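You operate a simulated robot arm through the tools that you are given. There is no shell and no other tool.

You are at the controls of a simulated robot arm. One attempt, no reset.

TASK
Set the probe unit to auto, draw from the next two seats, rinse, and set it back to hand.
Fine: two presses of +1, no other step.

Only the result counts: the job must be done as asked and must still hold three seconds after the hand-in. Knocking over, shifting, dropping, spilling or breaking anything else fails it.

THE ROBOT
A 7-joint arm with a fingered hand, fixed in place. Base frame: the origin is at the foot of the arm, x ahead of it, y to its left, z up. Readings come in mm, degrees, newtons and seconds.
With the tool pointing down near the work surface it reaches from about 120 to 740 mm from the base axis. Its first joint turns from -69.0 to 172.0 degrees. Payload 3.4 kg.
The tool frame sits at the grasp point between the pads (the TCP): z along the fingers, y along the line on which they close. The tips reach 39 mm beyond it. Largest opening 180 mm; the body of the gripper starts 111 mm behind the TCP. The gripper is a hand of 3 fingers: y runs from the thumb to the fingers, the wrist lies at [0, 0, -262] in the tool frame.
Orientation is that of the tool frame in the base frame, as [roll, pitch, yaw] about the fixed x, y, z axes, in that order (R = Rz(yaw) Ry(pitch) Rx(roll)). With the fingers straight down and closing along the base's y, the tool's x points along the base's -x, its y along +y and its z along -z.

THE INTERFACE
- The arm moves only by the tool nudge_tool. Its argument "steps" is a list of rows, each an object (a shift or turn left out is 0) with "linear": the shift along the tool's x, y, z in units of 50 mm (1.0 is 50 mm), a list of three; "dr": the turn, a rotation vector about the tool's x, y, z in units of 8 degrees (1.0 is 8 degrees), a list of three. In form: [{"linear": [tx, ty, tz], "dr": [wx, wy, wz]}, ...]. A call has 1 to 20 rows; each row shifts and turns the commanded pose from where the row before left it, along the tool's axes as they then stand. A call with a number of a shift or a turn outside -1 to 1 is refused whole. A row lasts 0.2 s, in which the tool goes at most 50 mm and 8.6 degrees; a call with a longer step from one row to the next is refused whole. A pose out of reach is approached as far as the arm can. The call stops where the force on the tool passes 40 N (or 10 N more than at its start, if that is more) or the arm is blocked; 0.2 s more then pass. In this call time passes only in rows, and 0.2 s behind the last. The reply holds the time, the measured pose of the TCP, the force on the tool along the base axes, the opening and the grip force, in the units named above and with some noise, with the torque about the TCP (base axes, N m) and any sound that the robot's microphone picked up.
- Cameras (640 x 400 px; columns grow to the right, rows downward): "scene" is fixed at [220, 649.2, 1851.1]; the picture's right is [-0.95, -0.31, 0.00], its down [-0.14, 0.44, -0.89] and it looks along [0.27, -0.84, -0.47] (base axes); focal length 331 px, centre (320, 200). "wrist" rides on the gripper at [63, -36, -128] in the tool frame; the picture's right is [0.50, 0.87, 0.00], its down [-0.75, 0.44, -0.49] and it looks along [-0.43, 0.25, 0.87] (tool axes); focal length 226 px, centre (320, 200). There is no depth. A picture from a camera that has moved, and an enlarged one, comes with that camera's place and axes in the base frame and with its lens.
- grab_frame(camera): a new picture of that camera. It takes no simulated time.
- move_column(by): slides the trunk up (or, below 0, down) by that many mm; the arm rides with it, the base frame stays. It gives what a move gives, with no picture.
- move_fingers(finger1, finger2, thumb_bend): sets how far each is bent, from 0 (flat) to 1 (curled in); at 0.3 the hand is open as for a grip, at 0.7 the pads meet at the TCP. One left out holds its place. A second passes; each finger stops where it meets its share of the squeeze, and holds until it gets a number again. It is the only way to open and close the hand. It gives what a move gives, with no picture; readings hold the bend of each and the force on the fingers (four entries, about 0 where the hand has none), thumb and palm.
- close_up(camera, box): a new picture of the part [left, top, right, bottom] of that camera's present view, enlarged. It takes no simulated time.
- hand_in(): hands the job in; it is judged then, once.

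Places have to be worked out from the pictures, the camera data and where the tool is seen. Open the gripper and draw the arm clear of the work before you hand the job in, unless the task says otherwise.

The tools are called after "Call:" as a command line: name --argument value ..., lists and objects as JSON in quotes. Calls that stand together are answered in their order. nudge_tool: Moves the arm, as the interface text tells. Its arguments: {"type":"object","properties":{"steps":{"type":"array"}},"required":["steps"]} The other tools are called the same way: move_column (by) slides the trunk up or down; move_fingers (finger1, finger2, thumb_bend) moves the fingers one by one; grab_frame (camera) takes a picture; close_up (camera, box) takes an enlarged picture of a part of a camera's view; hand_in () hands the job in.

At the start:

```text
t: 0.0
eef_pos: [355.4, -386.5, 1362.7]
orientation: [179.9, 0.0, -180.0]
contact_force: [0.0, 0.5, 0.7]
torque: [-0.01, -0.01, 0.0]
opening: 180.1
grip_force: 0.0
shape: jaw
bend: [0.3, 0.3, 0.3]
finger forces: [0.0, 0.0, 0.0, 0.1, 0.0, 0.1]
trunk travel left (down, up): [-475.0, 67.0]
```

scene: 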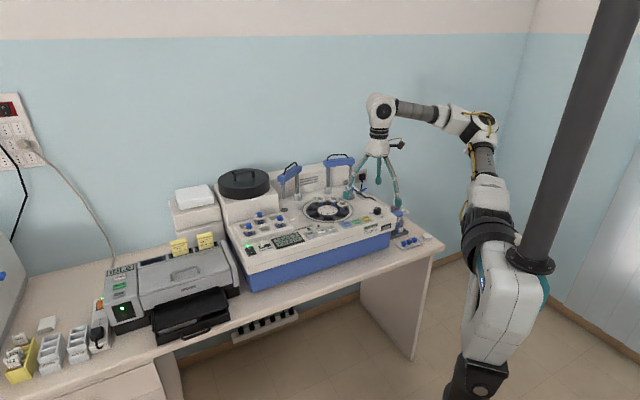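
wrist: 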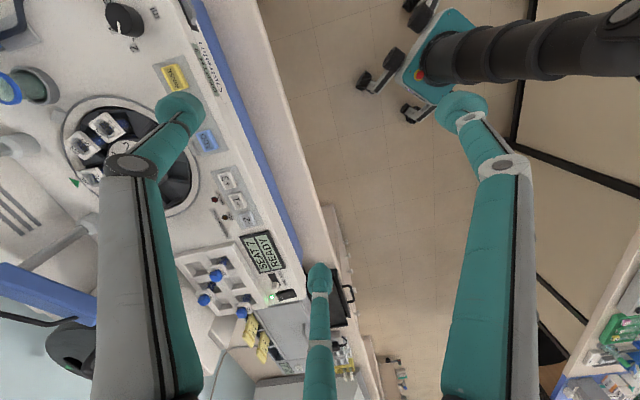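

I'll start by looking closely at the machine from both cameras to find out what the controls are.

Call:
close_up --camera "scene" --box '[220, 140, 450, 290]'

Call:
close_up --camera "wrist" --box '[0, 0, 320, 200]'

Call:
close_up --camera "wrist" --box '[150, 160, 390, 310]'

```text
2.67 times, centred on (335, 215) of scene
camera zoom: at [220.0, 649.2, 1851.1], right [-0.95, -0.31, 0.0], down [-0.14, 0.44, -0.89], along [0.27, -0.84, -0.47], focal length 883 px, centre (280, 160)
```

zoom: 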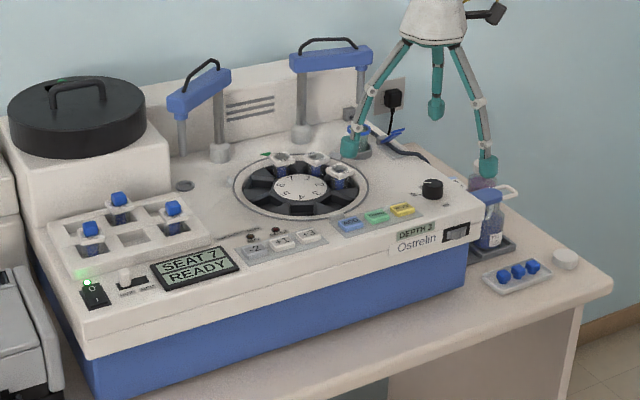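

```text
2.00 times, centred on (160, 100) of wrist
camera zoom: at [292.3, -422.9, 1490.3], right [-0.5, 0.87, 0.0], down [0.75, 0.43, 0.49], along [0.43, 0.25, -0.87], focal length 452 px, centre (640, 400)
```

zoom: 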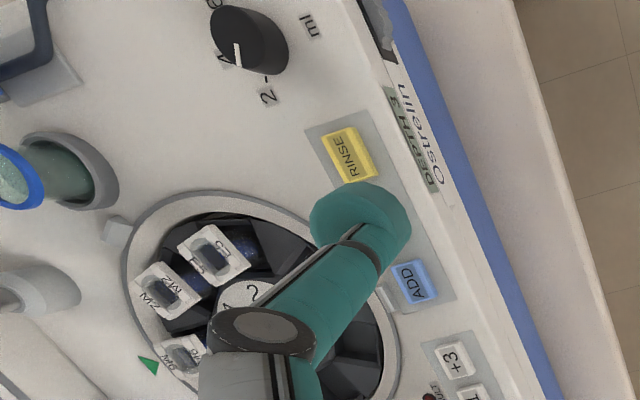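

```text
2.67 times, centred on (270, 235) of wrist
camera zoom: at [292.3, -422.9, 1490.3], right [-0.5, 0.87, 0.0], down [0.75, 0.43, 0.49], along [0.43, 0.25, -0.87], focal length 603 px, centre (453, 107)
```

zoom: 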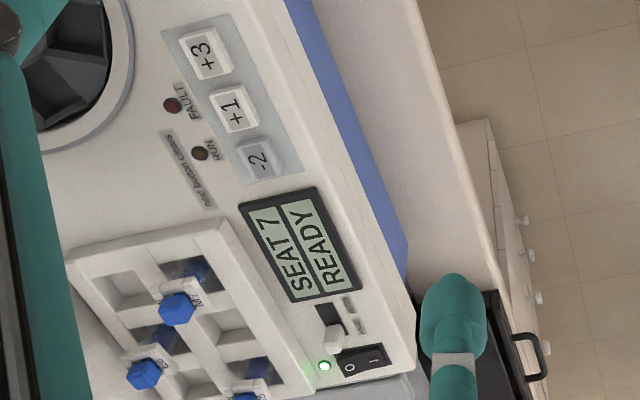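

The unit has a power rocker, a slider (probably auto/hand), a seat display, step buttons and three colored keys. I'll read the small labels more closely.

Call:
close_up --camera "scene" --box '[240, 220, 310, 264]'

Call:
close_up --camera "scene" --box '[300, 195, 400, 257]'

Call:
close_up --camera "wrist" --box '[200, 180, 280, 230]'

Call:
close_up --camera "wrist" --box '[230, 240, 310, 310]'

Call:
close_up --camera "wrist" --box '[100, 40, 250, 160]'

Call:
close_up --camera "scene" --box '[150, 225, 220, 269]'

```text
9.09 times, centred on (275, 242) of scene
camera zoom: at [220.0, 649.2, 1851.1], right [-0.95, -0.31, 0.0], down [-0.14, 0.44, -0.89], along [0.27, -0.84, -0.47], focal length 3010 px, centre (729, -182)
```

zoom: 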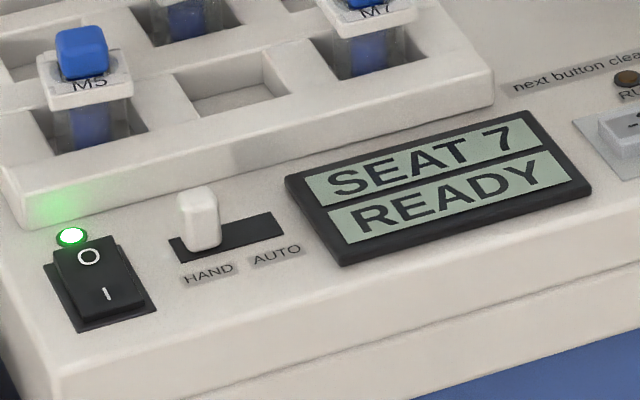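

```text
6.40 times, centred on (350, 226) of scene
camera zoom: at [220.0, 649.2, 1851.1], right [-0.95, -0.31, 0.0], down [-0.14, 0.44, -0.89], along [0.27, -0.84, -0.47], focal length 2119 px, centre (128, 34)
```

zoom: 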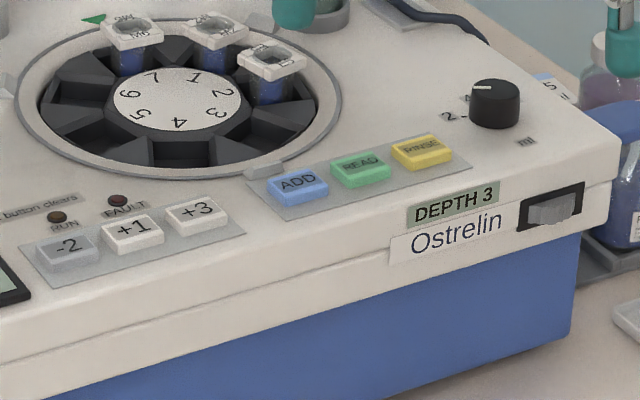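

```text
8.00 times, centred on (240, 205) of wrist
camera zoom: at [292.3, -422.9, 1490.3], right [-0.5, 0.87, 0.0], down [0.75, 0.43, 0.49], along [0.43, 0.25, -0.87], focal length 1808 px, centre (960, 160)
```

zoom: 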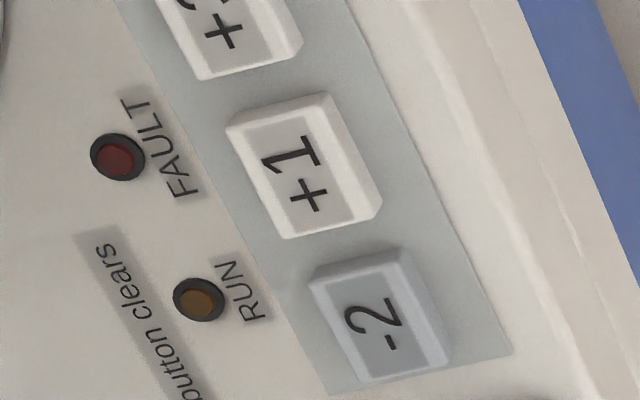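

```text
5.71 times, centred on (270, 275) of wrist
camera zoom: at [292.3, -422.9, 1490.3], right [-0.5, 0.87, 0.0], down [0.75, 0.43, 0.49], along [0.43, 0.25, -0.87], focal length 1292 px, centre (606, -229)
```

zoom: 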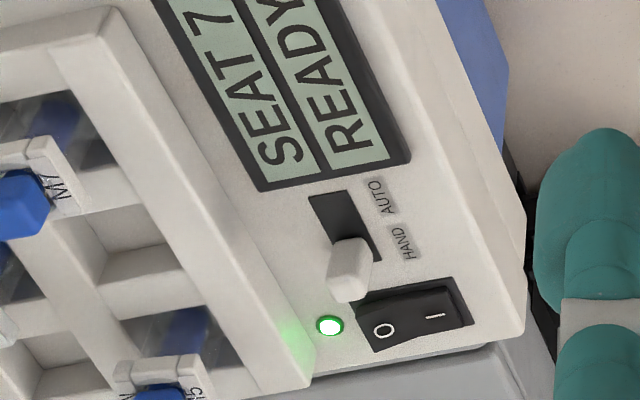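

```text
3.33 times, centred on (175, 100) of wrist
camera zoom: at [292.3, -422.9, 1490.3], right [-0.5, 0.87, 0.0], down [0.75, 0.43, 0.49], along [0.43, 0.25, -0.87], focal length 754 px, centre (803, 533)
```

zoom: 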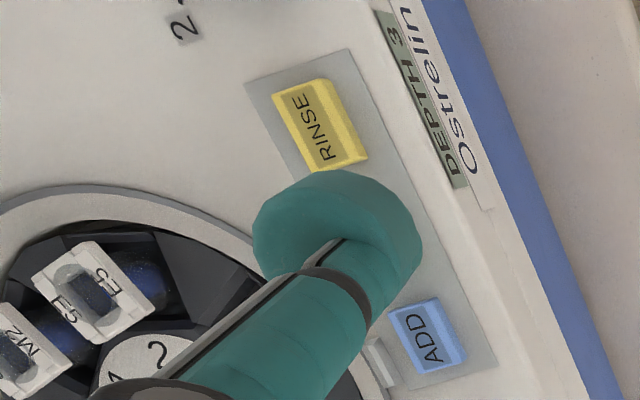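

```text
9.09 times, centred on (185, 247) of scene
camera zoom: at [220.0, 649.2, 1851.1], right [-0.95, -0.31, 0.0], down [-0.14, 0.44, -0.89], along [0.27, -0.84, -0.47], focal length 3010 px, centre (1547, -227)
```

zoom: 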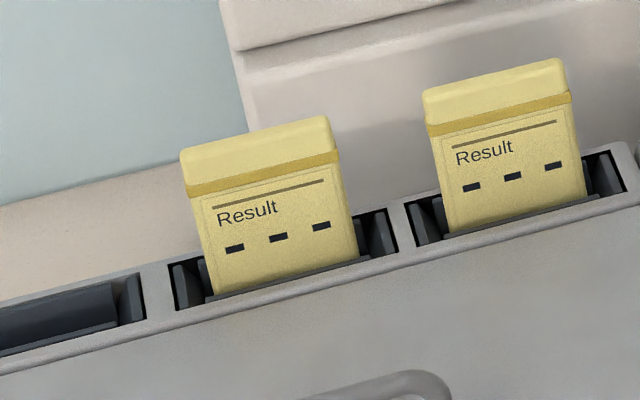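

The slider reads HAND/AUTO (now at HAND), and the keys are ADD, READ and RINSE. I still need to find out how drawing is done, so I'll look at the arms and posts behind the carousel and the rest of the bench.

Call:
close_up --camera "scene" --box '[265, 140, 365, 205]'

Call:
close_up --camera "scene" --box '[340, 170, 440, 255]'

Call:
close_up --camera "scene" --box '[160, 155, 300, 240]'

Call:
close_up --camera "scene" --box '[0, 250, 250, 390]'

Call:
close_up --camera "wrist" --box '[0, 200, 320, 400]'

Call:
close_up --camera "wrist" --box '[0, 0, 100, 130]'

```text
6.15 times, centred on (315, 172) of scene
camera zoom: at [220.0, 649.2, 1851.1], right [-0.95, -0.31, 0.0], down [-0.14, 0.44, -0.89], along [0.27, -0.84, -0.47], focal length 2037 px, centre (351, 369)
```

zoom: 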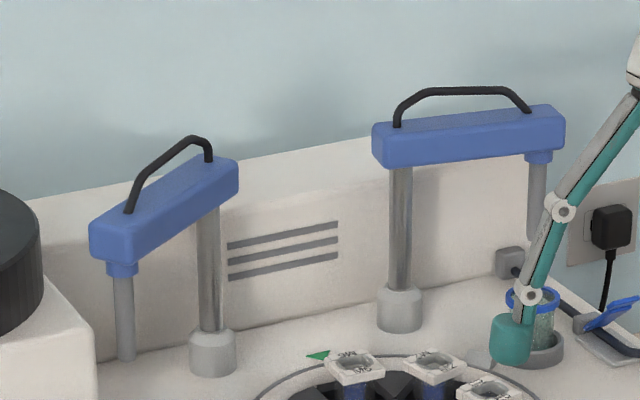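

```text
4.71 times, centred on (390, 212) of scene
camera zoom: at [220.0, 649.2, 1851.1], right [-0.95, -0.31, 0.0], down [-0.14, 0.44, -0.89], along [0.27, -0.84, -0.47], focal length 1558 px, centre (-9, 141)
```

zoom: 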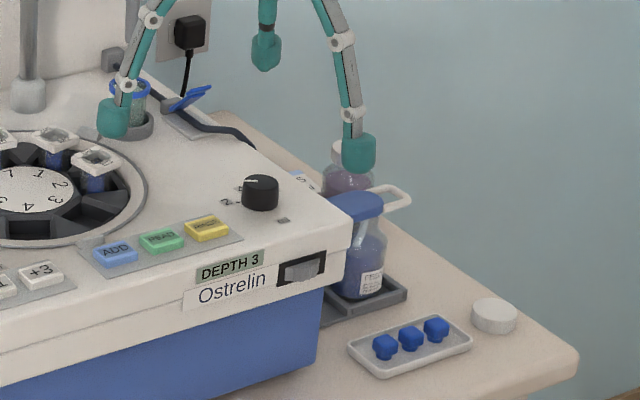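

```text
4.57 times, centred on (230, 198) of scene
camera zoom: at [220.0, 649.2, 1851.1], right [-0.95, -0.31, 0.0], down [-0.14, 0.44, -0.89], along [0.27, -0.84, -0.47], focal length 1513 px, centre (731, 211)
```

zoom: 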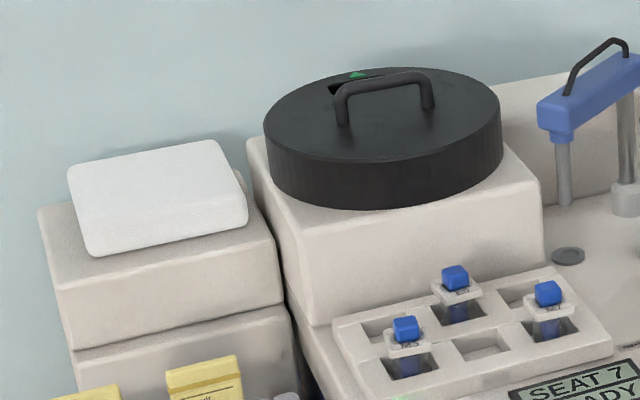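

```text
2.56 times, centred on (125, 320) of scene
camera zoom: at [220.0, 649.2, 1851.1], right [-0.95, -0.31, 0.0], down [-0.14, 0.44, -0.89], along [0.27, -0.84, -0.47], focal length 848 px, centre (819, -107)
```

zoom: 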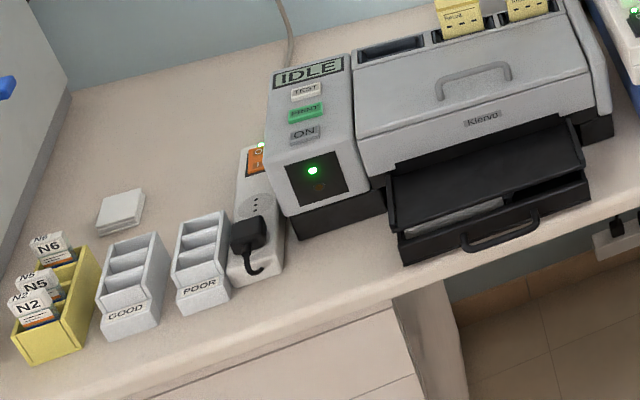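

```text
2.00 times, centred on (160, 300) of wrist
camera zoom: at [292.3, -422.9, 1490.3], right [-0.5, 0.87, 0.0], down [0.75, 0.43, 0.49], along [0.43, 0.25, -0.87], focal length 452 px, centre (640, 0)
```

zoom: 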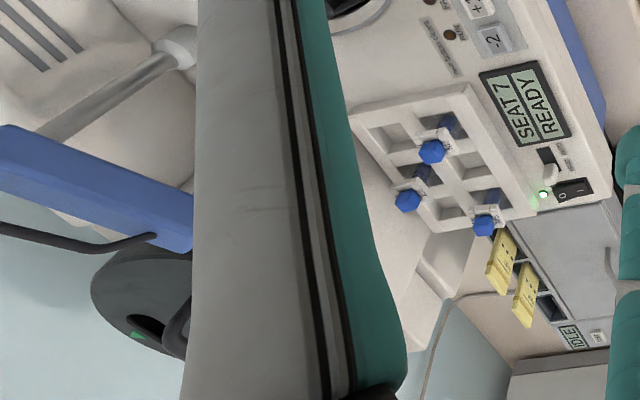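

```text
3.08 times, centred on (50, 65) of wrist
camera zoom: at [292.3, -422.9, 1490.3], right [-0.5, 0.87, 0.0], down [0.75, 0.43, 0.49], along [0.43, 0.25, -0.87], focal length 696 px, centre (1151, 615)
```

zoom: 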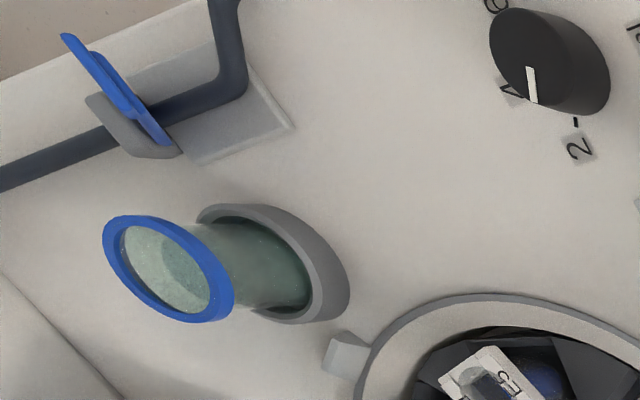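

The pot, the tube clamp and the two swing arms all sit near the carousel. Triangulating between the two cameras puts RINSE near (411,-613,1095), +1 near (572,-453,1094) and the slider near (758,-285,1102). Next I'll test finger shapes for a slim poker: fingers curled, thumb at 0.7. The hand is well clear, so this is safe.

Call:
move_fingers --finger1 1.0 --finger2 1.0

Call:
close_up --camera "scene" --box '[330, 80, 430, 220]'

Call:
grab_frame --camera "wrist"

```text
t: 1.0
eef_pos: [354.3, -379.8, 1364.6]
orientation: [-179.9, -0.1, -179.9]
contact_force: [-0.1, -0.5, -0.1]
torque: [0.01, -0.01, 0.02]
opening: 76.3
grip_force: 0.0
shape: fingers
bend: [0.74, 0.74, 0.3]
finger forces: [0.1, 0.1, 0.1, 0.1, 0.0, 0.1]
trunk travel left (down, up): [-475.0, 67.0]
```

```text
2.86 times, centred on (380, 150) of scene
camera zoom: at [220.0, 649.2, 1851.1], right [-0.95, -0.31, 0.0], down [-0.14, 0.44, -0.89], along [0.27, -0.84, -0.47], focal length 946 px, centre (149, 343)
```

zoom: 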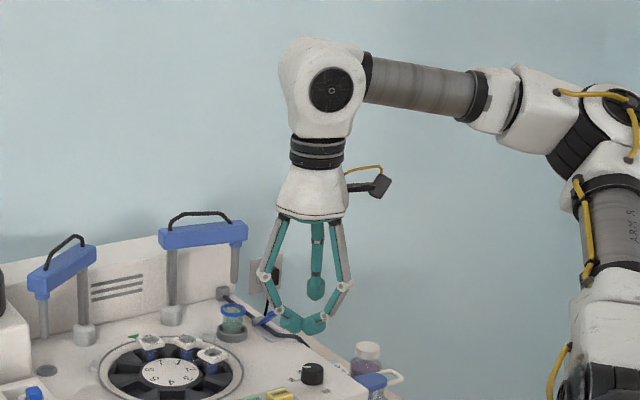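

```text
taken
camera wrist: at [291.7, -416.1, 1492.3], right [-0.5, 0.87, 0.0], down [0.75, 0.44, 0.49], along [0.43, 0.24, -0.87], focal length 226 px, centre (320, 200)
```

wrist: 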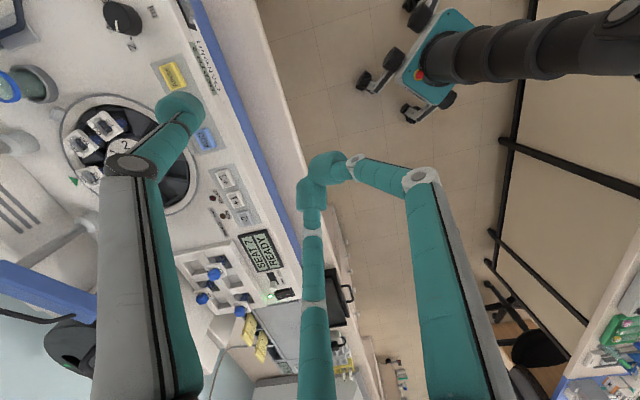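

The two fingers met each other at about 0.74 and their tips hang lower than the thumb's. I'll try the opposite shape: fingers laid flat, thumb bent in as the only poker.

Call:
move_fingers --finger1 0.0 --finger2 0.0 --thumb_bend 0.7

Call:
close_up --camera "scene" --box '[330, 80, 430, 220]'

Call:
grab_frame --camera "wrist"

```text
t: 2.0
eef_pos: [354.6, -380.5, 1365.3]
orientation: [-179.7, -0.1, -180.0]
contact_force: [-0.3, -0.4, 1.2]
torque: [0.02, -0.01, 0.02]
opening: 128.0
grip_force: 0.0
shape: fingers
bend: [0.0, 0.0, 0.7]
finger forces: [0.1, 0.0, 0.1, 0.0, 0.0, 0.0]
trunk travel left (down, up): [-475.0, 67.0]
```

```text
2.86 times, centred on (380, 150) of scene
camera zoom: at [220.0, 649.2, 1851.1], right [-0.95, -0.31, 0.0], down [-0.14, 0.44, -0.89], along [0.27, -0.84, -0.47], focal length 946 px, centre (149, 343)
```

zoom: 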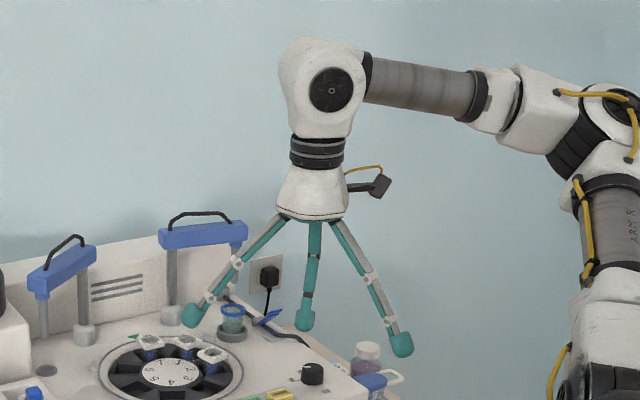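

```text
taken
camera wrist: at [291.7, -416.0, 1492.3], right [-0.5, 0.87, 0.0], down [0.75, 0.44, 0.49], along [0.43, 0.24, -0.87], focal length 226 px, centre (320, 200)
```

wrist: 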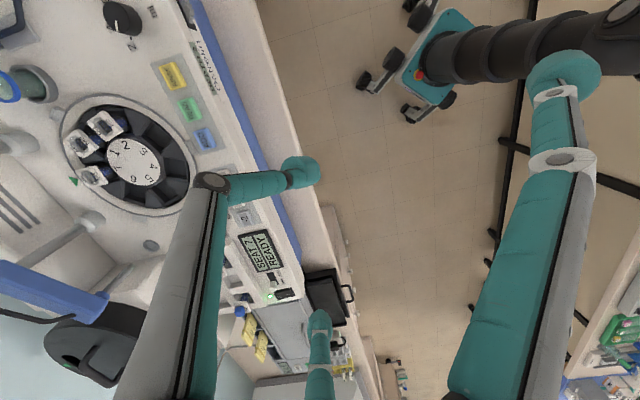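

The hand is a symmetric three-finger one, and the finger on the tool's (+x,+y) side already faces back toward the base. If I tilt the hand about 45° outward, that finger at 0.3 becomes the lowest point and reach improves. I'll put all fingers back to 0.3, then turn 16.6° and tilt in place.

Call:
move_fingers --finger1 0.3 --finger2 0.3 --thumb_bend 0.3

Call:
nudge_tool --steps '[{"dr": [0, 0, 0.7]}, {"dr": [0, 0, 0.7]}, {"dr": [0, 0, 0.67]}, {"dr": [0.4, -0.69, 0]}, {"dr": [0.4, -0.69, 0]}, {"dr": [0.4, -0.69, 0]}, {"dr": [0.4, -0.69, 0]}]'

Call:
grab_frame --camera "scene"

Call:
grab_frame --camera "wrist"

```text
t: 3.0
eef_pos: [355.0, -381.1, 1363.8]
orientation: [-179.8, -0.1, 180.0]
contact_force: [-0.8, 0.3, 0.6]
torque: [0.02, 0.0, 0.01]
opening: 152.4
grip_force: 0.0
shape: fingers
bend: [0.3, 0.3, 0.3]
finger forces: [0.0, 0.1, 0.0, 0.1, 0.0, 0.0]
trunk travel left (down, up): [-475.0, 67.0]
```

```text
t: 4.6
eef_pos: [354.1, -378.4, 1365.1]
orientation: [-166.1, 22.1, 166.2]
contact_force: [0.2, -0.1, -0.6]
torque: [0.02, -0.01, 0.01]
opening: 151.7
grip_force: 0.1
shape: fingers
bend: [0.3, 0.3, 0.3]
finger forces: [0.0, 0.0, 0.0, 0.0, 0.1, 0.1]
trunk travel left (down, up): [-475.0, 67.0]
```

```text
taken
```

scene: 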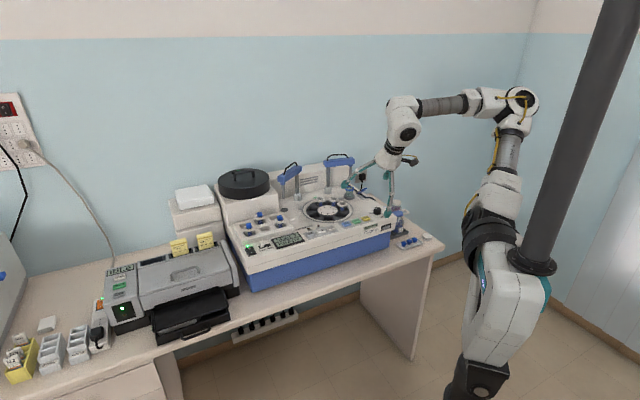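

```text
taken
camera wrist: at [246.7, -357.8, 1464.9], right [-0.17, 0.91, -0.38], down [0.67, 0.39, 0.63], along [0.72, -0.14, -0.68], focal length 226 px, centre (320, 200)
```

wrist: 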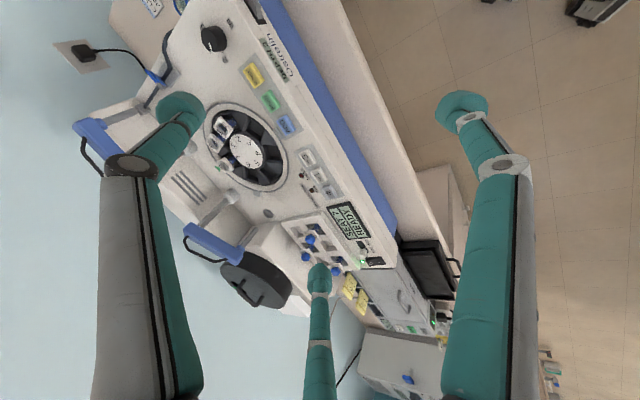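

Tilting works: the poker finger (right one in the wrist view) hangs lowest. I'll continue to about 45°, then locate its tip in both cameras.

Call:
nudge_tool --steps '[{"dr": [0.4, -0.693, 0]}, {"dr": [0.4, -0.693, 0]}, {"dr": [0.4, -0.693, 0]}]'

Call:
close_up --camera "scene" --box '[330, 120, 430, 220]'

Call:
grab_frame --camera "wrist"

```text
t: 5.4
eef_pos: [355.0, -377.5, 1365.5]
orientation: [-153.1, 37.6, 172.9]
contact_force: [0.4, 1.3, 0.3]
torque: [0.05, -0.01, 0.04]
opening: 152.1
grip_force: 0.1
shape: fingers
bend: [0.3, 0.3, 0.3]
finger forces: [0.0, 0.0, 0.0, 0.1, 0.0, 0.0]
trunk travel left (down, up): [-475.0, 67.0]
```

```text
4.00 times, centred on (380, 170) of scene
camera zoom: at [220.0, 649.2, 1851.1], right [-0.95, -0.31, 0.0], down [-0.14, 0.44, -0.89], along [0.27, -0.84, -0.47], focal length 1324 px, centre (80, 320)
```

zoom: 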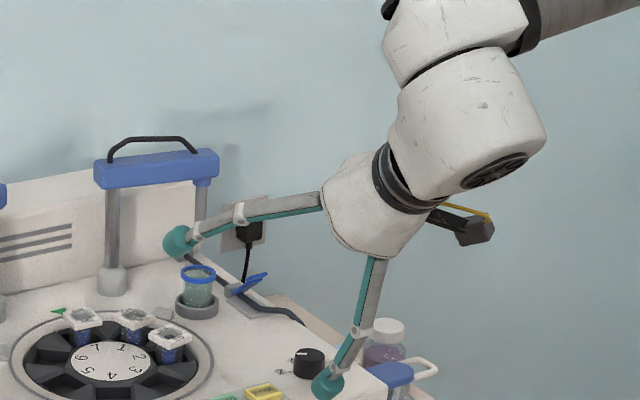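

```text
taken
camera wrist: at [229.1, -337.0, 1430.1], right [-0.06, 0.79, -0.62], down [0.52, 0.55, 0.65], along [0.85, -0.28, -0.44], focal length 226 px, centre (320, 200)
```

wrist: 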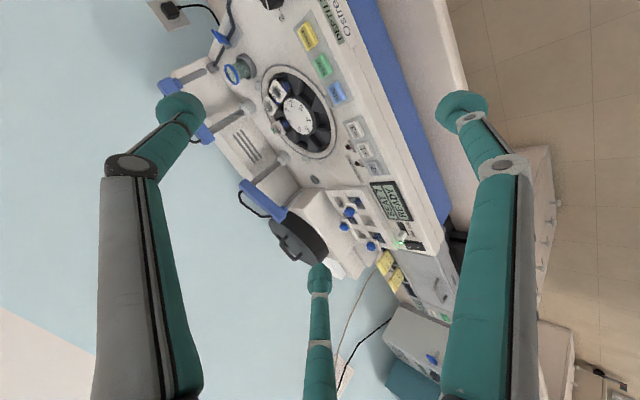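

The poker tip's bulb is about 57 mm inward and 85 mm below the TCP. In machine axes the key line is about 725 mm out from the base, and the slider is about 355 mm to the left. The swing arms and lid are far behind that line, so I'll move halfway toward the slider, staying high.

Call:
nudge_tool --steps '[{"linear": [-0.4855, 0.4542, 0.4373]}, {"linear": [-0.4855, 0.4542, 0.4373]}, {"linear": [-0.4855, 0.4542, 0.4373]}, {"linear": [-0.4855, 0.4542, 0.4373]}, {"linear": [-0.4855, 0.4542, 0.4373]}, {"linear": [-0.4855, 0.4542, 0.4373]}, {"linear": [-0.4855, 0.4542, 0.4373]}]'

Call:
grab_frame --camera "scene"

Call:
grab_frame --camera "wrist"

```text
t: 7.0
eef_pos: [626.6, -340.8, 1300.6]
orientation: [-153.2, 37.4, 172.8]
contact_force: [-0.6, -0.1, 0.0]
torque: [-0.05, 0.02, -0.03]
opening: 151.8
grip_force: 0.1
shape: fingers
bend: [0.3, 0.3, 0.3]
finger forces: [0.1, 0.1, 0.1, 0.0, 0.0, 0.1]
trunk travel left (down, up): [-475.0, 67.0]
```

```text
taken
```

scene: 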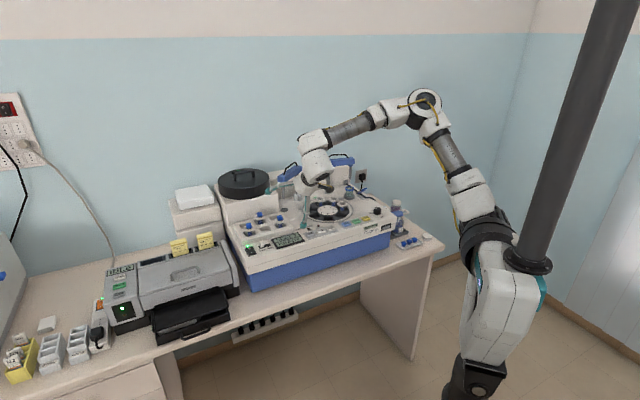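

```text
taken
camera wrist: at [500.9, -298.4, 1366.8], right [-0.06, 0.79, -0.61], down [0.52, 0.55, 0.65], along [0.85, -0.28, -0.45], focal length 226 px, centre (320, 200)
```

wrist: 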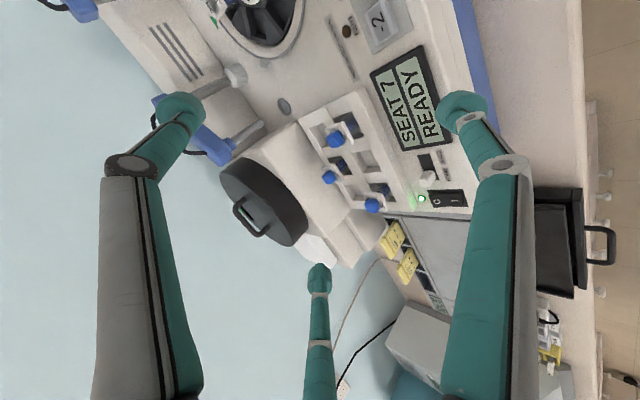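

Pose matches the plan. I'll zoom in with the wrist camera from here to refine where the slider, rocker and panel are.

Call:
close_up --camera "wrist" --box '[380, 120, 500, 220]'

Call:
close_up --camera "wrist" --box '[320, 0, 480, 100]'

Call:
close_up --camera "scene" --box '[240, 180, 350, 260]'

```text
4.00 times, centred on (440, 170) of wrist
camera zoom: at [500.9, -298.4, 1366.8], right [-0.06, 0.79, -0.61], down [0.52, 0.55, 0.65], along [0.85, -0.28, -0.45], focal length 904 px, centre (-160, 320)
```

zoom: 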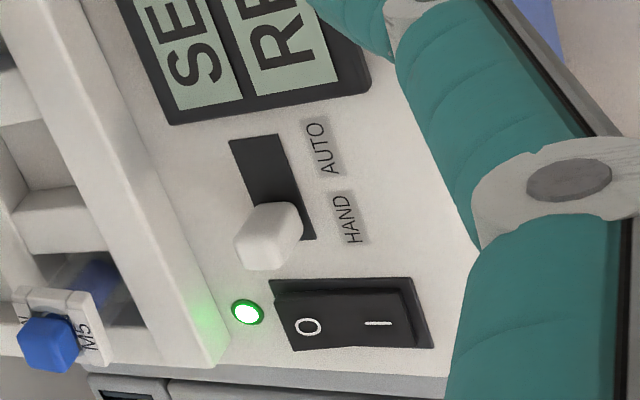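

```text
4.00 times, centred on (400, 50) of wrist
camera zoom: at [500.9, -298.4, 1366.8], right [-0.06, 0.79, -0.61], down [0.52, 0.55, 0.65], along [0.85, -0.28, -0.45], focal length 904 px, centre (0, 800)
```

zoom: 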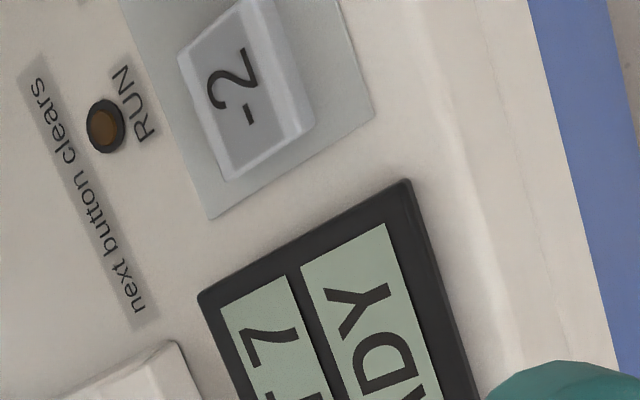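

```text
5.00 times, centred on (295, 220) of scene
camera zoom: at [220.0, 649.2, 1851.1], right [-0.95, -0.31, 0.0], down [-0.14, 0.44, -0.89], along [0.27, -0.84, -0.47], focal length 1655 px, centre (445, 100)
```

zoom: 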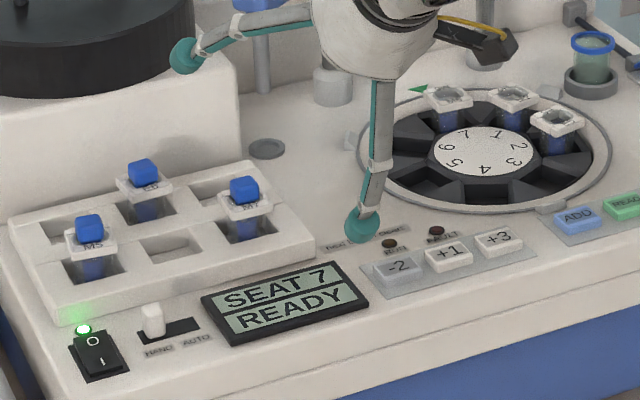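

Refined: the slider knob is at about (757,-284) and stands roughly 20 mm above a panel at z≈1095. The rocker's raised "O" end sits just left of it and I must not touch that. I'll hover the fingertip about 25 mm above the knob and check the alignment.

Call:
nudge_tool --steps '[{"linear": [-0.3784, 0.3996, 0.4644]}, {"linear": [-0.3784, 0.3996, 0.4644]}, {"linear": [-0.3784, 0.3996, 0.4644]}, {"linear": [-0.3784, 0.3996, 0.4644]}, {"linear": [-0.3784, 0.3996, 0.4644]}]'

Call:
close_up --camera "scene" --box '[230, 200, 300, 260]'

Call:
grab_frame --camera "wrist"

Call:
close_up --camera "wrist" --box '[400, 40, 540, 140]'

```text
t: 8.2
eef_pos: [763.3, -337.4, 1251.8]
orientation: [-153.6, 37.7, 172.7]
contact_force: [-0.1, -0.7, -0.5]
torque: [0.03, 0.01, 0.0]
opening: 152.1
grip_force: 0.1
shape: fingers
bend: [0.3, 0.3, 0.3]
finger forces: [0.1, 0.1, 0.0, 0.1, 0.1, 0.0]
out of reach, approached as far as the arm can: row 5
trunk travel left (down, up): [-475.0, 67.0]
```

```text
6.67 times, centred on (265, 230) of scene
camera zoom: at [220.0, 649.2, 1851.1], right [-0.95, -0.31, 0.0], down [-0.14, 0.44, -0.89], along [0.27, -0.84, -0.47], focal length 2207 px, centre (687, 0)
```

zoom: 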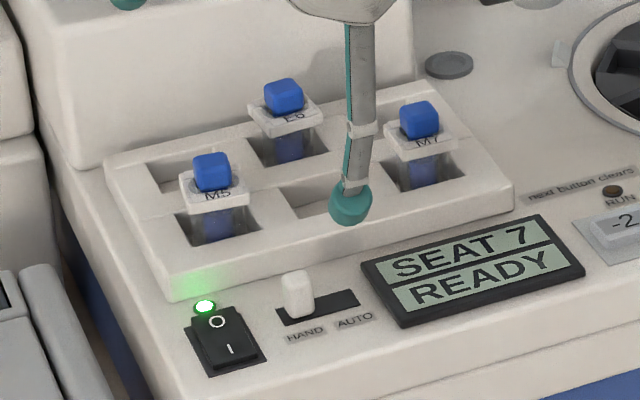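

```text
taken
camera wrist: at [637.1, -297.1, 1316.9], right [-0.06, 0.79, -0.61], down [0.52, 0.55, 0.66], along [0.85, -0.28, -0.44], focal length 226 px, centre (320, 200)
```

wrist: 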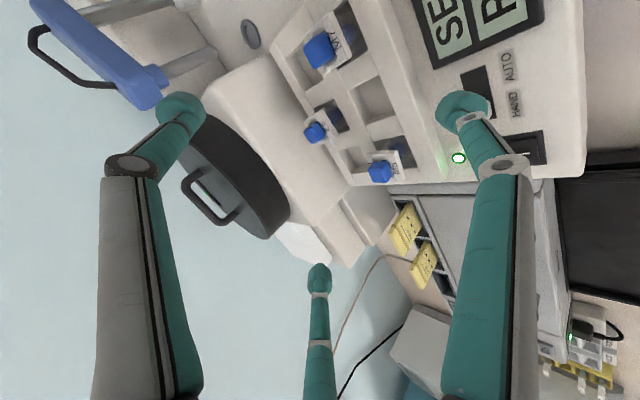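

```text
4.00 times, centred on (470, 90) of wrist
camera zoom: at [637.1, -297.1, 1316.9], right [-0.06, 0.79, -0.61], down [0.52, 0.55, 0.66], along [0.85, -0.28, -0.44], focal length 904 px, centre (-280, 640)
```

zoom: 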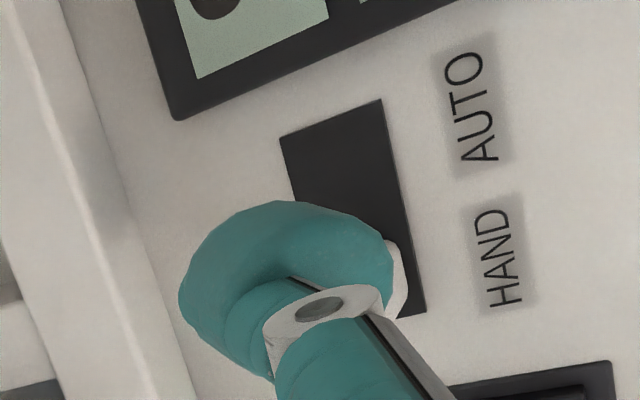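

The arm hit a reach limit on the last row (TCP at (763,-337,1252)). I'll look at the arm's posture to see how to gain reach, perhaps by moving the trunk.

Call:
grab_frame --camera "scene"

Call:
close_up --camera "scene" --box '[240, 60, 580, 280]'

```text
taken
```

scene: 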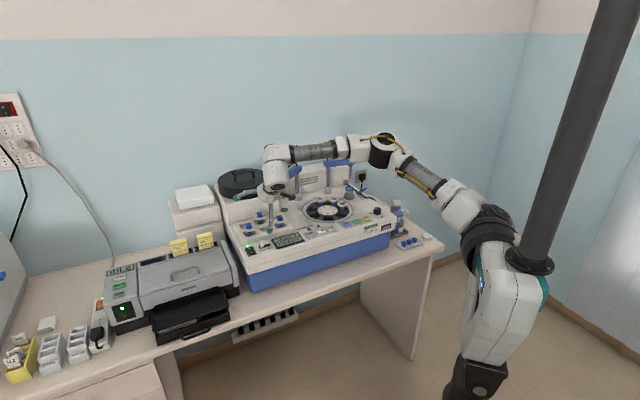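

```text
1.82 times, centred on (410, 170) of scene
camera zoom: at [220.0, 649.2, 1851.1], right [-0.95, -0.31, 0.0], down [-0.14, 0.44, -0.89], along [0.27, -0.84, -0.47], focal length 602 px, centre (156, 254)
```

zoom: 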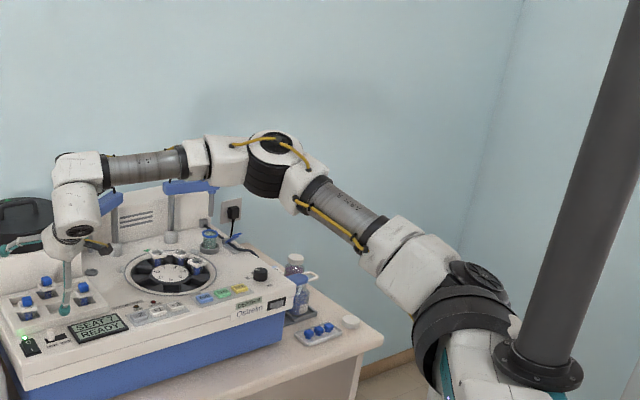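

The elbow still has bend left, so the limit is probably a wrist joint: the hand faces about 29° away from the forearm's direction here. I'll back off inward 40 mm and up 10 to see where the commanded pose stands.

Call:
nudge_tool --steps '[{"linear": [0.37, 0.213, -0.704]}]'

```text
t: 8.6
eef_pos: [734.6, -305.9, 1261.3]
orientation: [-153.3, 37.7, 172.9]
contact_force: [-0.1, -1.5, 0.3]
torque: [-0.02, -0.03, 0.03]
opening: 151.8
grip_force: 0.0
shape: fingers
bend: [0.3, 0.3, 0.3]
finger forces: [0.1, 0.0, 0.1, 0.1, 0.0, 0.1]
trunk travel left (down, up): [-475.0, 67.0]
```

The commanded pose follows the reached one. Now I'll turn the hand 20° about the vertical so it points more radially at the slider side.

Call:
nudge_tool --steps '[{"dr": [-0.507, -0.293, -0.592]}, {"dr": [-0.507, -0.293, -0.592]}, {"dr": [-0.507, -0.293, -0.592]}]'

Call:
grab_frame --camera "wrist"

Call:
close_up --camera "scene" --box '[230, 180, 310, 260]'

```text
t: 9.4
eef_pos: [736.7, -307.1, 1260.0]
orientation: [-153.4, 37.4, -167.2]
contact_force: [-0.8, 0.1, 0.0]
torque: [-0.02, -0.03, -0.04]
opening: 152.1
grip_force: 0.0
shape: fingers
bend: [0.3, 0.3, 0.3]
finger forces: [0.0, 0.1, 0.0, 0.0, 0.0, 0.0]
trunk travel left (down, up): [-475.0, 67.0]
```

```text
taken
camera wrist: at [604.2, -312.4, 1325.3], right [-0.33, 0.72, -0.61], down [0.3, 0.69, 0.65], along [0.89, 0.03, -0.45], focal length 226 px, centre (320, 200)
```

wrist: 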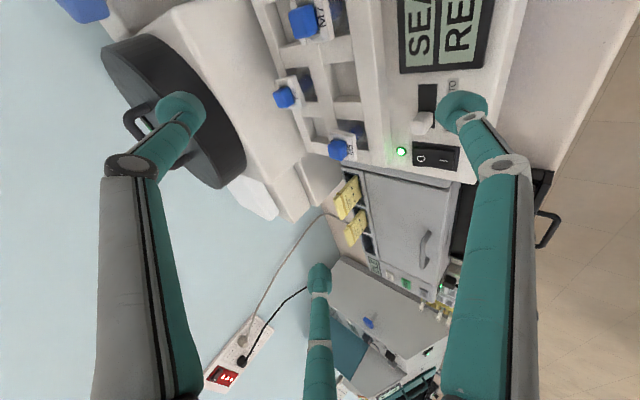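

```text
5.00 times, centred on (270, 220) of scene
camera zoom: at [220.0, 649.2, 1851.1], right [-0.95, -0.31, 0.0], down [-0.14, 0.44, -0.89], along [0.27, -0.84, -0.47], focal length 1655 px, centre (570, 100)
```

zoom: 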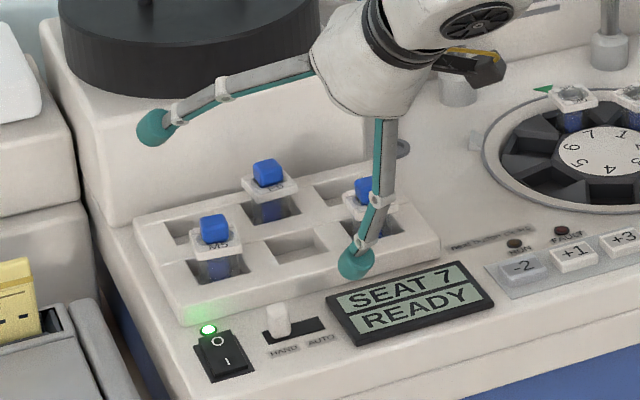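

Model and picture agree (predicted bulb pixel within 1 px). Now I'll move the fingertip over the knob at hover height.

Call:
nudge_tool --steps '[{"linear": [-0.215, 0.0475, 0.301]}, {"linear": [-0.215, 0.0475, 0.301]}, {"linear": [-0.215, 0.0475, 0.301]}, {"linear": [-0.215, 0.0475, 0.301]}]'

Call:
close_up --camera "scene" --box '[230, 200, 300, 260]'

Call:
close_up --camera "wrist" --box '[380, 20, 540, 180]'

```text
t: 10.4
eef_pos: [810.7, -310.4, 1237.6]
orientation: [-153.4, 37.3, -167.3]
contact_force: [0.2, 0.2, -0.8]
torque: [0.01, -0.01, -0.02]
opening: 151.9
grip_force: 0.1
shape: fingers
bend: [0.3, 0.3, 0.3]
finger forces: [0.0, 0.0, 0.1, 0.1, 0.0, 0.0]
trunk travel left (down, up): [-475.0, 67.0]
```

```text
6.67 times, centred on (265, 230) of scene
camera zoom: at [220.0, 649.2, 1851.1], right [-0.95, -0.31, 0.0], down [-0.14, 0.44, -0.89], along [0.27, -0.84, -0.47], focal length 2207 px, centre (687, 0)
```

zoom: 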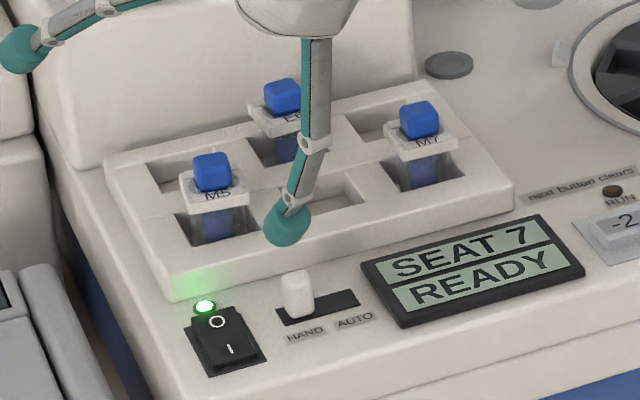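

```text
2.50 times, centred on (460, 100) of wrist
camera zoom: at [678.8, -315.6, 1303.3], right [-0.33, 0.72, -0.61], down [0.31, 0.69, 0.65], along [0.89, 0.03, -0.45], focal length 565 px, centre (-30, 450)
```

zoom: 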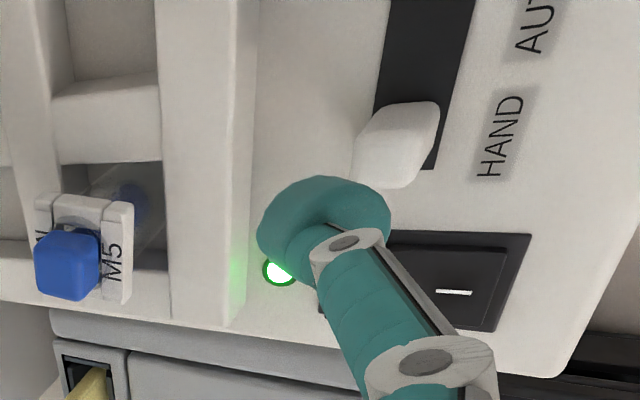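

The fingertip is centred above the knob by both views. I'll lower 14 mm and then take fine steps while watching the force, to use the knob's top as a height reference.

Call:
nudge_tool --steps '[{"linear": [0.0853, 0.0493, 0.0994]}, {"linear": [0.0853, 0.0493, 0.0994]}]'

Call:
nudge_tool --steps '[{"linear": [0.0244, 0.0141, 0.0284]}, {"linear": [0.0244, 0.0141, 0.0284]}]'

Call:
close_up --camera "scene" --box '[240, 215, 290, 255]'

```text
t: 11.0
eef_pos: [808.0, -309.3, 1225.1]
orientation: [-153.3, 37.3, -167.3]
contact_force: [0.2, 0.2, 0.5]
torque: [-0.02, 0.0, -0.03]
opening: 152.0
grip_force: 0.1
shape: fingers
bend: [0.3, 0.3, 0.3]
finger forces: [0.0, 0.1, 0.0, 0.1, 0.0, 0.1]
trunk travel left (down, up): [-475.0, 67.0]
```

```text
t: 11.6
eef_pos: [807.8, -309.4, 1221.6]
orientation: [-153.3, 37.4, -167.3]
contact_force: [0.3, 0.0, -0.9]
torque: [0.01, 0.0, 0.0]
opening: 152.1
grip_force: 0.0
shape: fingers
bend: [0.3, 0.3, 0.3]
finger forces: [0.0, 0.0, 0.0, 0.0, 0.0, 0.0]
trunk travel left (down, up): [-475.0, 67.0]
```

```text
10.00 times, centred on (265, 235) of scene
camera zoom: at [220.0, 649.2, 1851.1], right [-0.95, -0.31, 0.0], down [-0.14, 0.44, -0.89], along [0.27, -0.84, -0.47], focal length 3311 px, centre (870, -150)
```

zoom: 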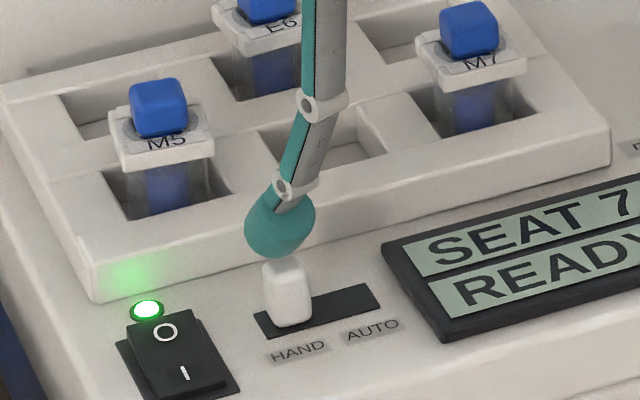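

About 5 mm gap remains by the picture. I'll continue in 1.5 mm steps until a light contact registers.

Call:
nudge_tool --steps '[{"linear": [0.0183, 0.0106, 0.0213]}, {"linear": [0.0183, 0.0106, 0.0213]}]'

Call:
nudge_tool --steps '[{"linear": [0.0183, 0.0106, 0.0213]}]'

Call:
nudge_tool --steps '[{"linear": [0.0183, 0.0106, 0.0213]}]'

```text
t: 12.2
eef_pos: [808.2, -309.3, 1217.7]
orientation: [-153.4, 37.3, -167.3]
contact_force: [0.4, 0.4, -0.6]
torque: [-0.03, -0.01, -0.01]
opening: 152.2
grip_force: 0.1
shape: fingers
bend: [0.3, 0.3, 0.3]
finger forces: [0.1, 0.1, 0.0, 0.0, 0.0, 0.1]
trunk travel left (down, up): [-475.0, 67.0]
```

```text
t: 12.6
eef_pos: [808.3, -308.9, 1215.6]
orientation: [-153.4, 37.4, -167.4]
contact_force: [0.4, 0.0, 0.3]
torque: [0.03, 0.0, 0.0]
opening: 151.9
grip_force: 0.1
shape: fingers
bend: [0.3, 0.3, 0.3]
finger forces: [0.0, 0.0, 0.0, 0.0, 0.1, 0.0]
trunk travel left (down, up): [-475.0, 67.0]
```

```text
t: 13.0
eef_pos: [807.6, -308.9, 1214.5]
orientation: [-153.4, 37.3, -167.3]
contact_force: [0.0, 1.1, -0.3]
torque: [0.0, 0.03, 0.01]
opening: 152.0
grip_force: 0.0
shape: fingers
bend: [0.3, 0.3, 0.3]
finger forces: [0.0, 0.1, 0.0, 0.0, 0.0, 0.0]
trunk travel left (down, up): [-475.0, 67.0]
```

Call:
close_up --camera "scene" --box '[240, 215, 290, 255]'

Call:
close_up --camera "wrist" --box '[400, 40, 540, 140]'

```text
10.00 times, centred on (265, 235) of scene
camera zoom: at [220.0, 649.2, 1851.1], right [-0.95, -0.31, 0.0], down [-0.14, 0.44, -0.89], along [0.27, -0.84, -0.47], focal length 3311 px, centre (870, -150)
```

zoom: 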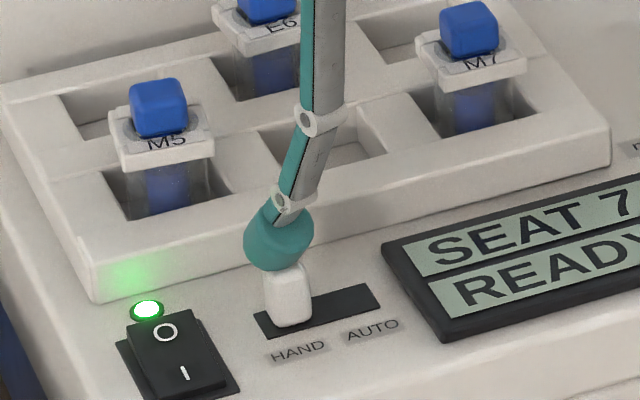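

```text
4.00 times, centred on (470, 90) of wrist
camera zoom: at [676.7, -314.5, 1280.8], right [-0.33, 0.72, -0.61], down [0.3, 0.69, 0.65], along [0.89, 0.03, -0.45], focal length 904 px, centre (-280, 640)
```

zoom: 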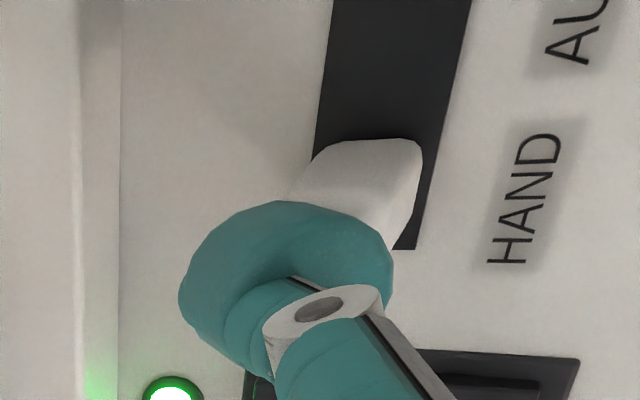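

Still no contact, and the tip appears 1–3 mm above the knob. I'll keep going in small steps.

Call:
nudge_tool --steps '[{"linear": [0.0183, 0.0106, 0.0213]}]'

Call:
nudge_tool --steps '[{"linear": [0.0183, 0.0106, 0.0213]}]'

Call:
close_up --camera "scene" --box '[240, 215, 290, 255]'

```text
t: 13.4
eef_pos: [807.8, -309.8, 1213.7]
orientation: [-153.4, 37.5, -167.3]
contact_force: [-0.5, 0.0, -0.6]
torque: [-0.01, -0.01, 0.05]
opening: 152.2
grip_force: 0.1
shape: fingers
bend: [0.3, 0.3, 0.3]
finger forces: [0.1, 0.0, 0.0, 0.0, 0.1, 0.0]
trunk travel left (down, up): [-475.0, 67.0]
```

```text
t: 13.8
eef_pos: [808.7, -311.0, 1211.2]
orientation: [-153.4, 37.4, -167.3]
contact_force: [0.2, -0.3, 1.0]
torque: [-0.01, 0.03, -0.01]
opening: 151.9
grip_force: 0.1
shape: fingers
bend: [0.3, 0.3, 0.3]
finger forces: [0.2, 0.1, 0.1, 0.1, 0.0, 0.0]
trunk travel left (down, up): [-475.0, 67.0]
```

```text
10.00 times, centred on (265, 235) of scene
camera zoom: at [220.0, 649.2, 1851.1], right [-0.95, -0.31, 0.0], down [-0.14, 0.44, -0.89], along [0.27, -0.84, -0.47], focal length 3311 px, centre (870, -150)
```

zoom: 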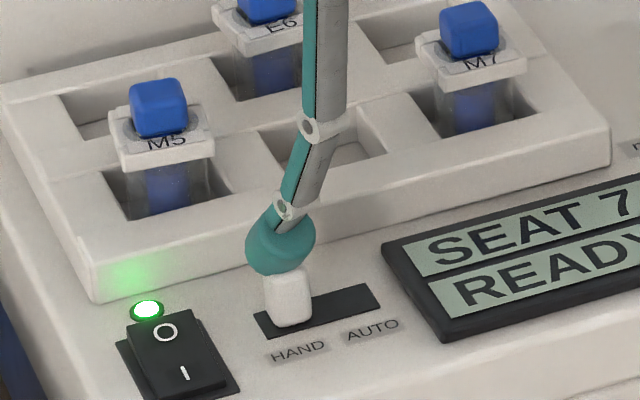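

It looks like first contact (slight shift in y). One more small step to confirm with a force change.

Call:
nudge_tool --steps '[{"linear": [0.0183, 0.0106, 0.0213]}]'

Call:
nudge_tool --steps '[{"linear": [0.0122, 0.007, 0.0142]}]'

Call:
close_up --camera "scene" --box '[240, 215, 290, 255]'

Call:
close_up --camera "wrist" --box '[400, 40, 540, 140]'

```text
t: 14.2
eef_pos: [807.9, -312.4, 1210.3]
orientation: [-153.4, 37.4, -167.4]
contact_force: [0.1, -0.2, 1.4]
torque: [0.0, 0.05, 0.01]
opening: 151.0
grip_force: 0.2
shape: fingers
bend: [0.3, 0.3, 0.3]
finger forces: [0.8, 0.0, 0.0, 0.0, 0.0, 0.1]
trunk travel left (down, up): [-475.0, 67.0]
```

```text
t: 14.6
eef_pos: [807.6, -310.1, 1210.5]
orientation: [-153.4, 37.5, -167.1]
contact_force: [0.1, 0.4, 0.6]
torque: [-0.03, 0.0, 0.03]
opening: 150.2
grip_force: 0.6
shape: fingers
bend: [0.31, 0.3, 0.3]
finger forces: [1.1, 0.0, 0.0, 0.0, 0.0, 0.0]
trunk travel left (down, up): [-475.0, 67.0]
```

```text
10.00 times, centred on (265, 235) of scene
camera zoom: at [220.0, 649.2, 1851.1], right [-0.95, -0.31, 0.0], down [-0.14, 0.44, -0.89], along [0.27, -0.84, -0.47], focal length 3311 px, centre (870, -150)
```

zoom: 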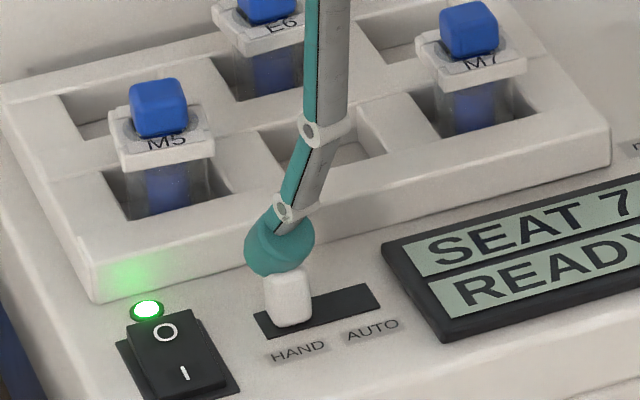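

```text
4.00 times, centred on (470, 90) of wrist
camera zoom: at [675.7, -315.0, 1275.5], right [-0.33, 0.72, -0.61], down [0.3, 0.69, 0.65], along [0.89, 0.03, -0.45], focal length 904 px, centre (-280, 640)
```

zoom: 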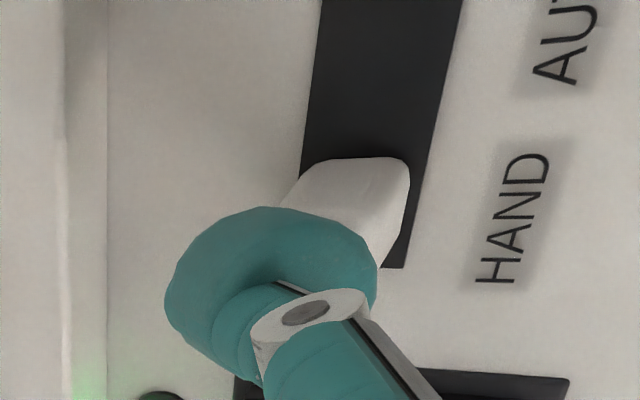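

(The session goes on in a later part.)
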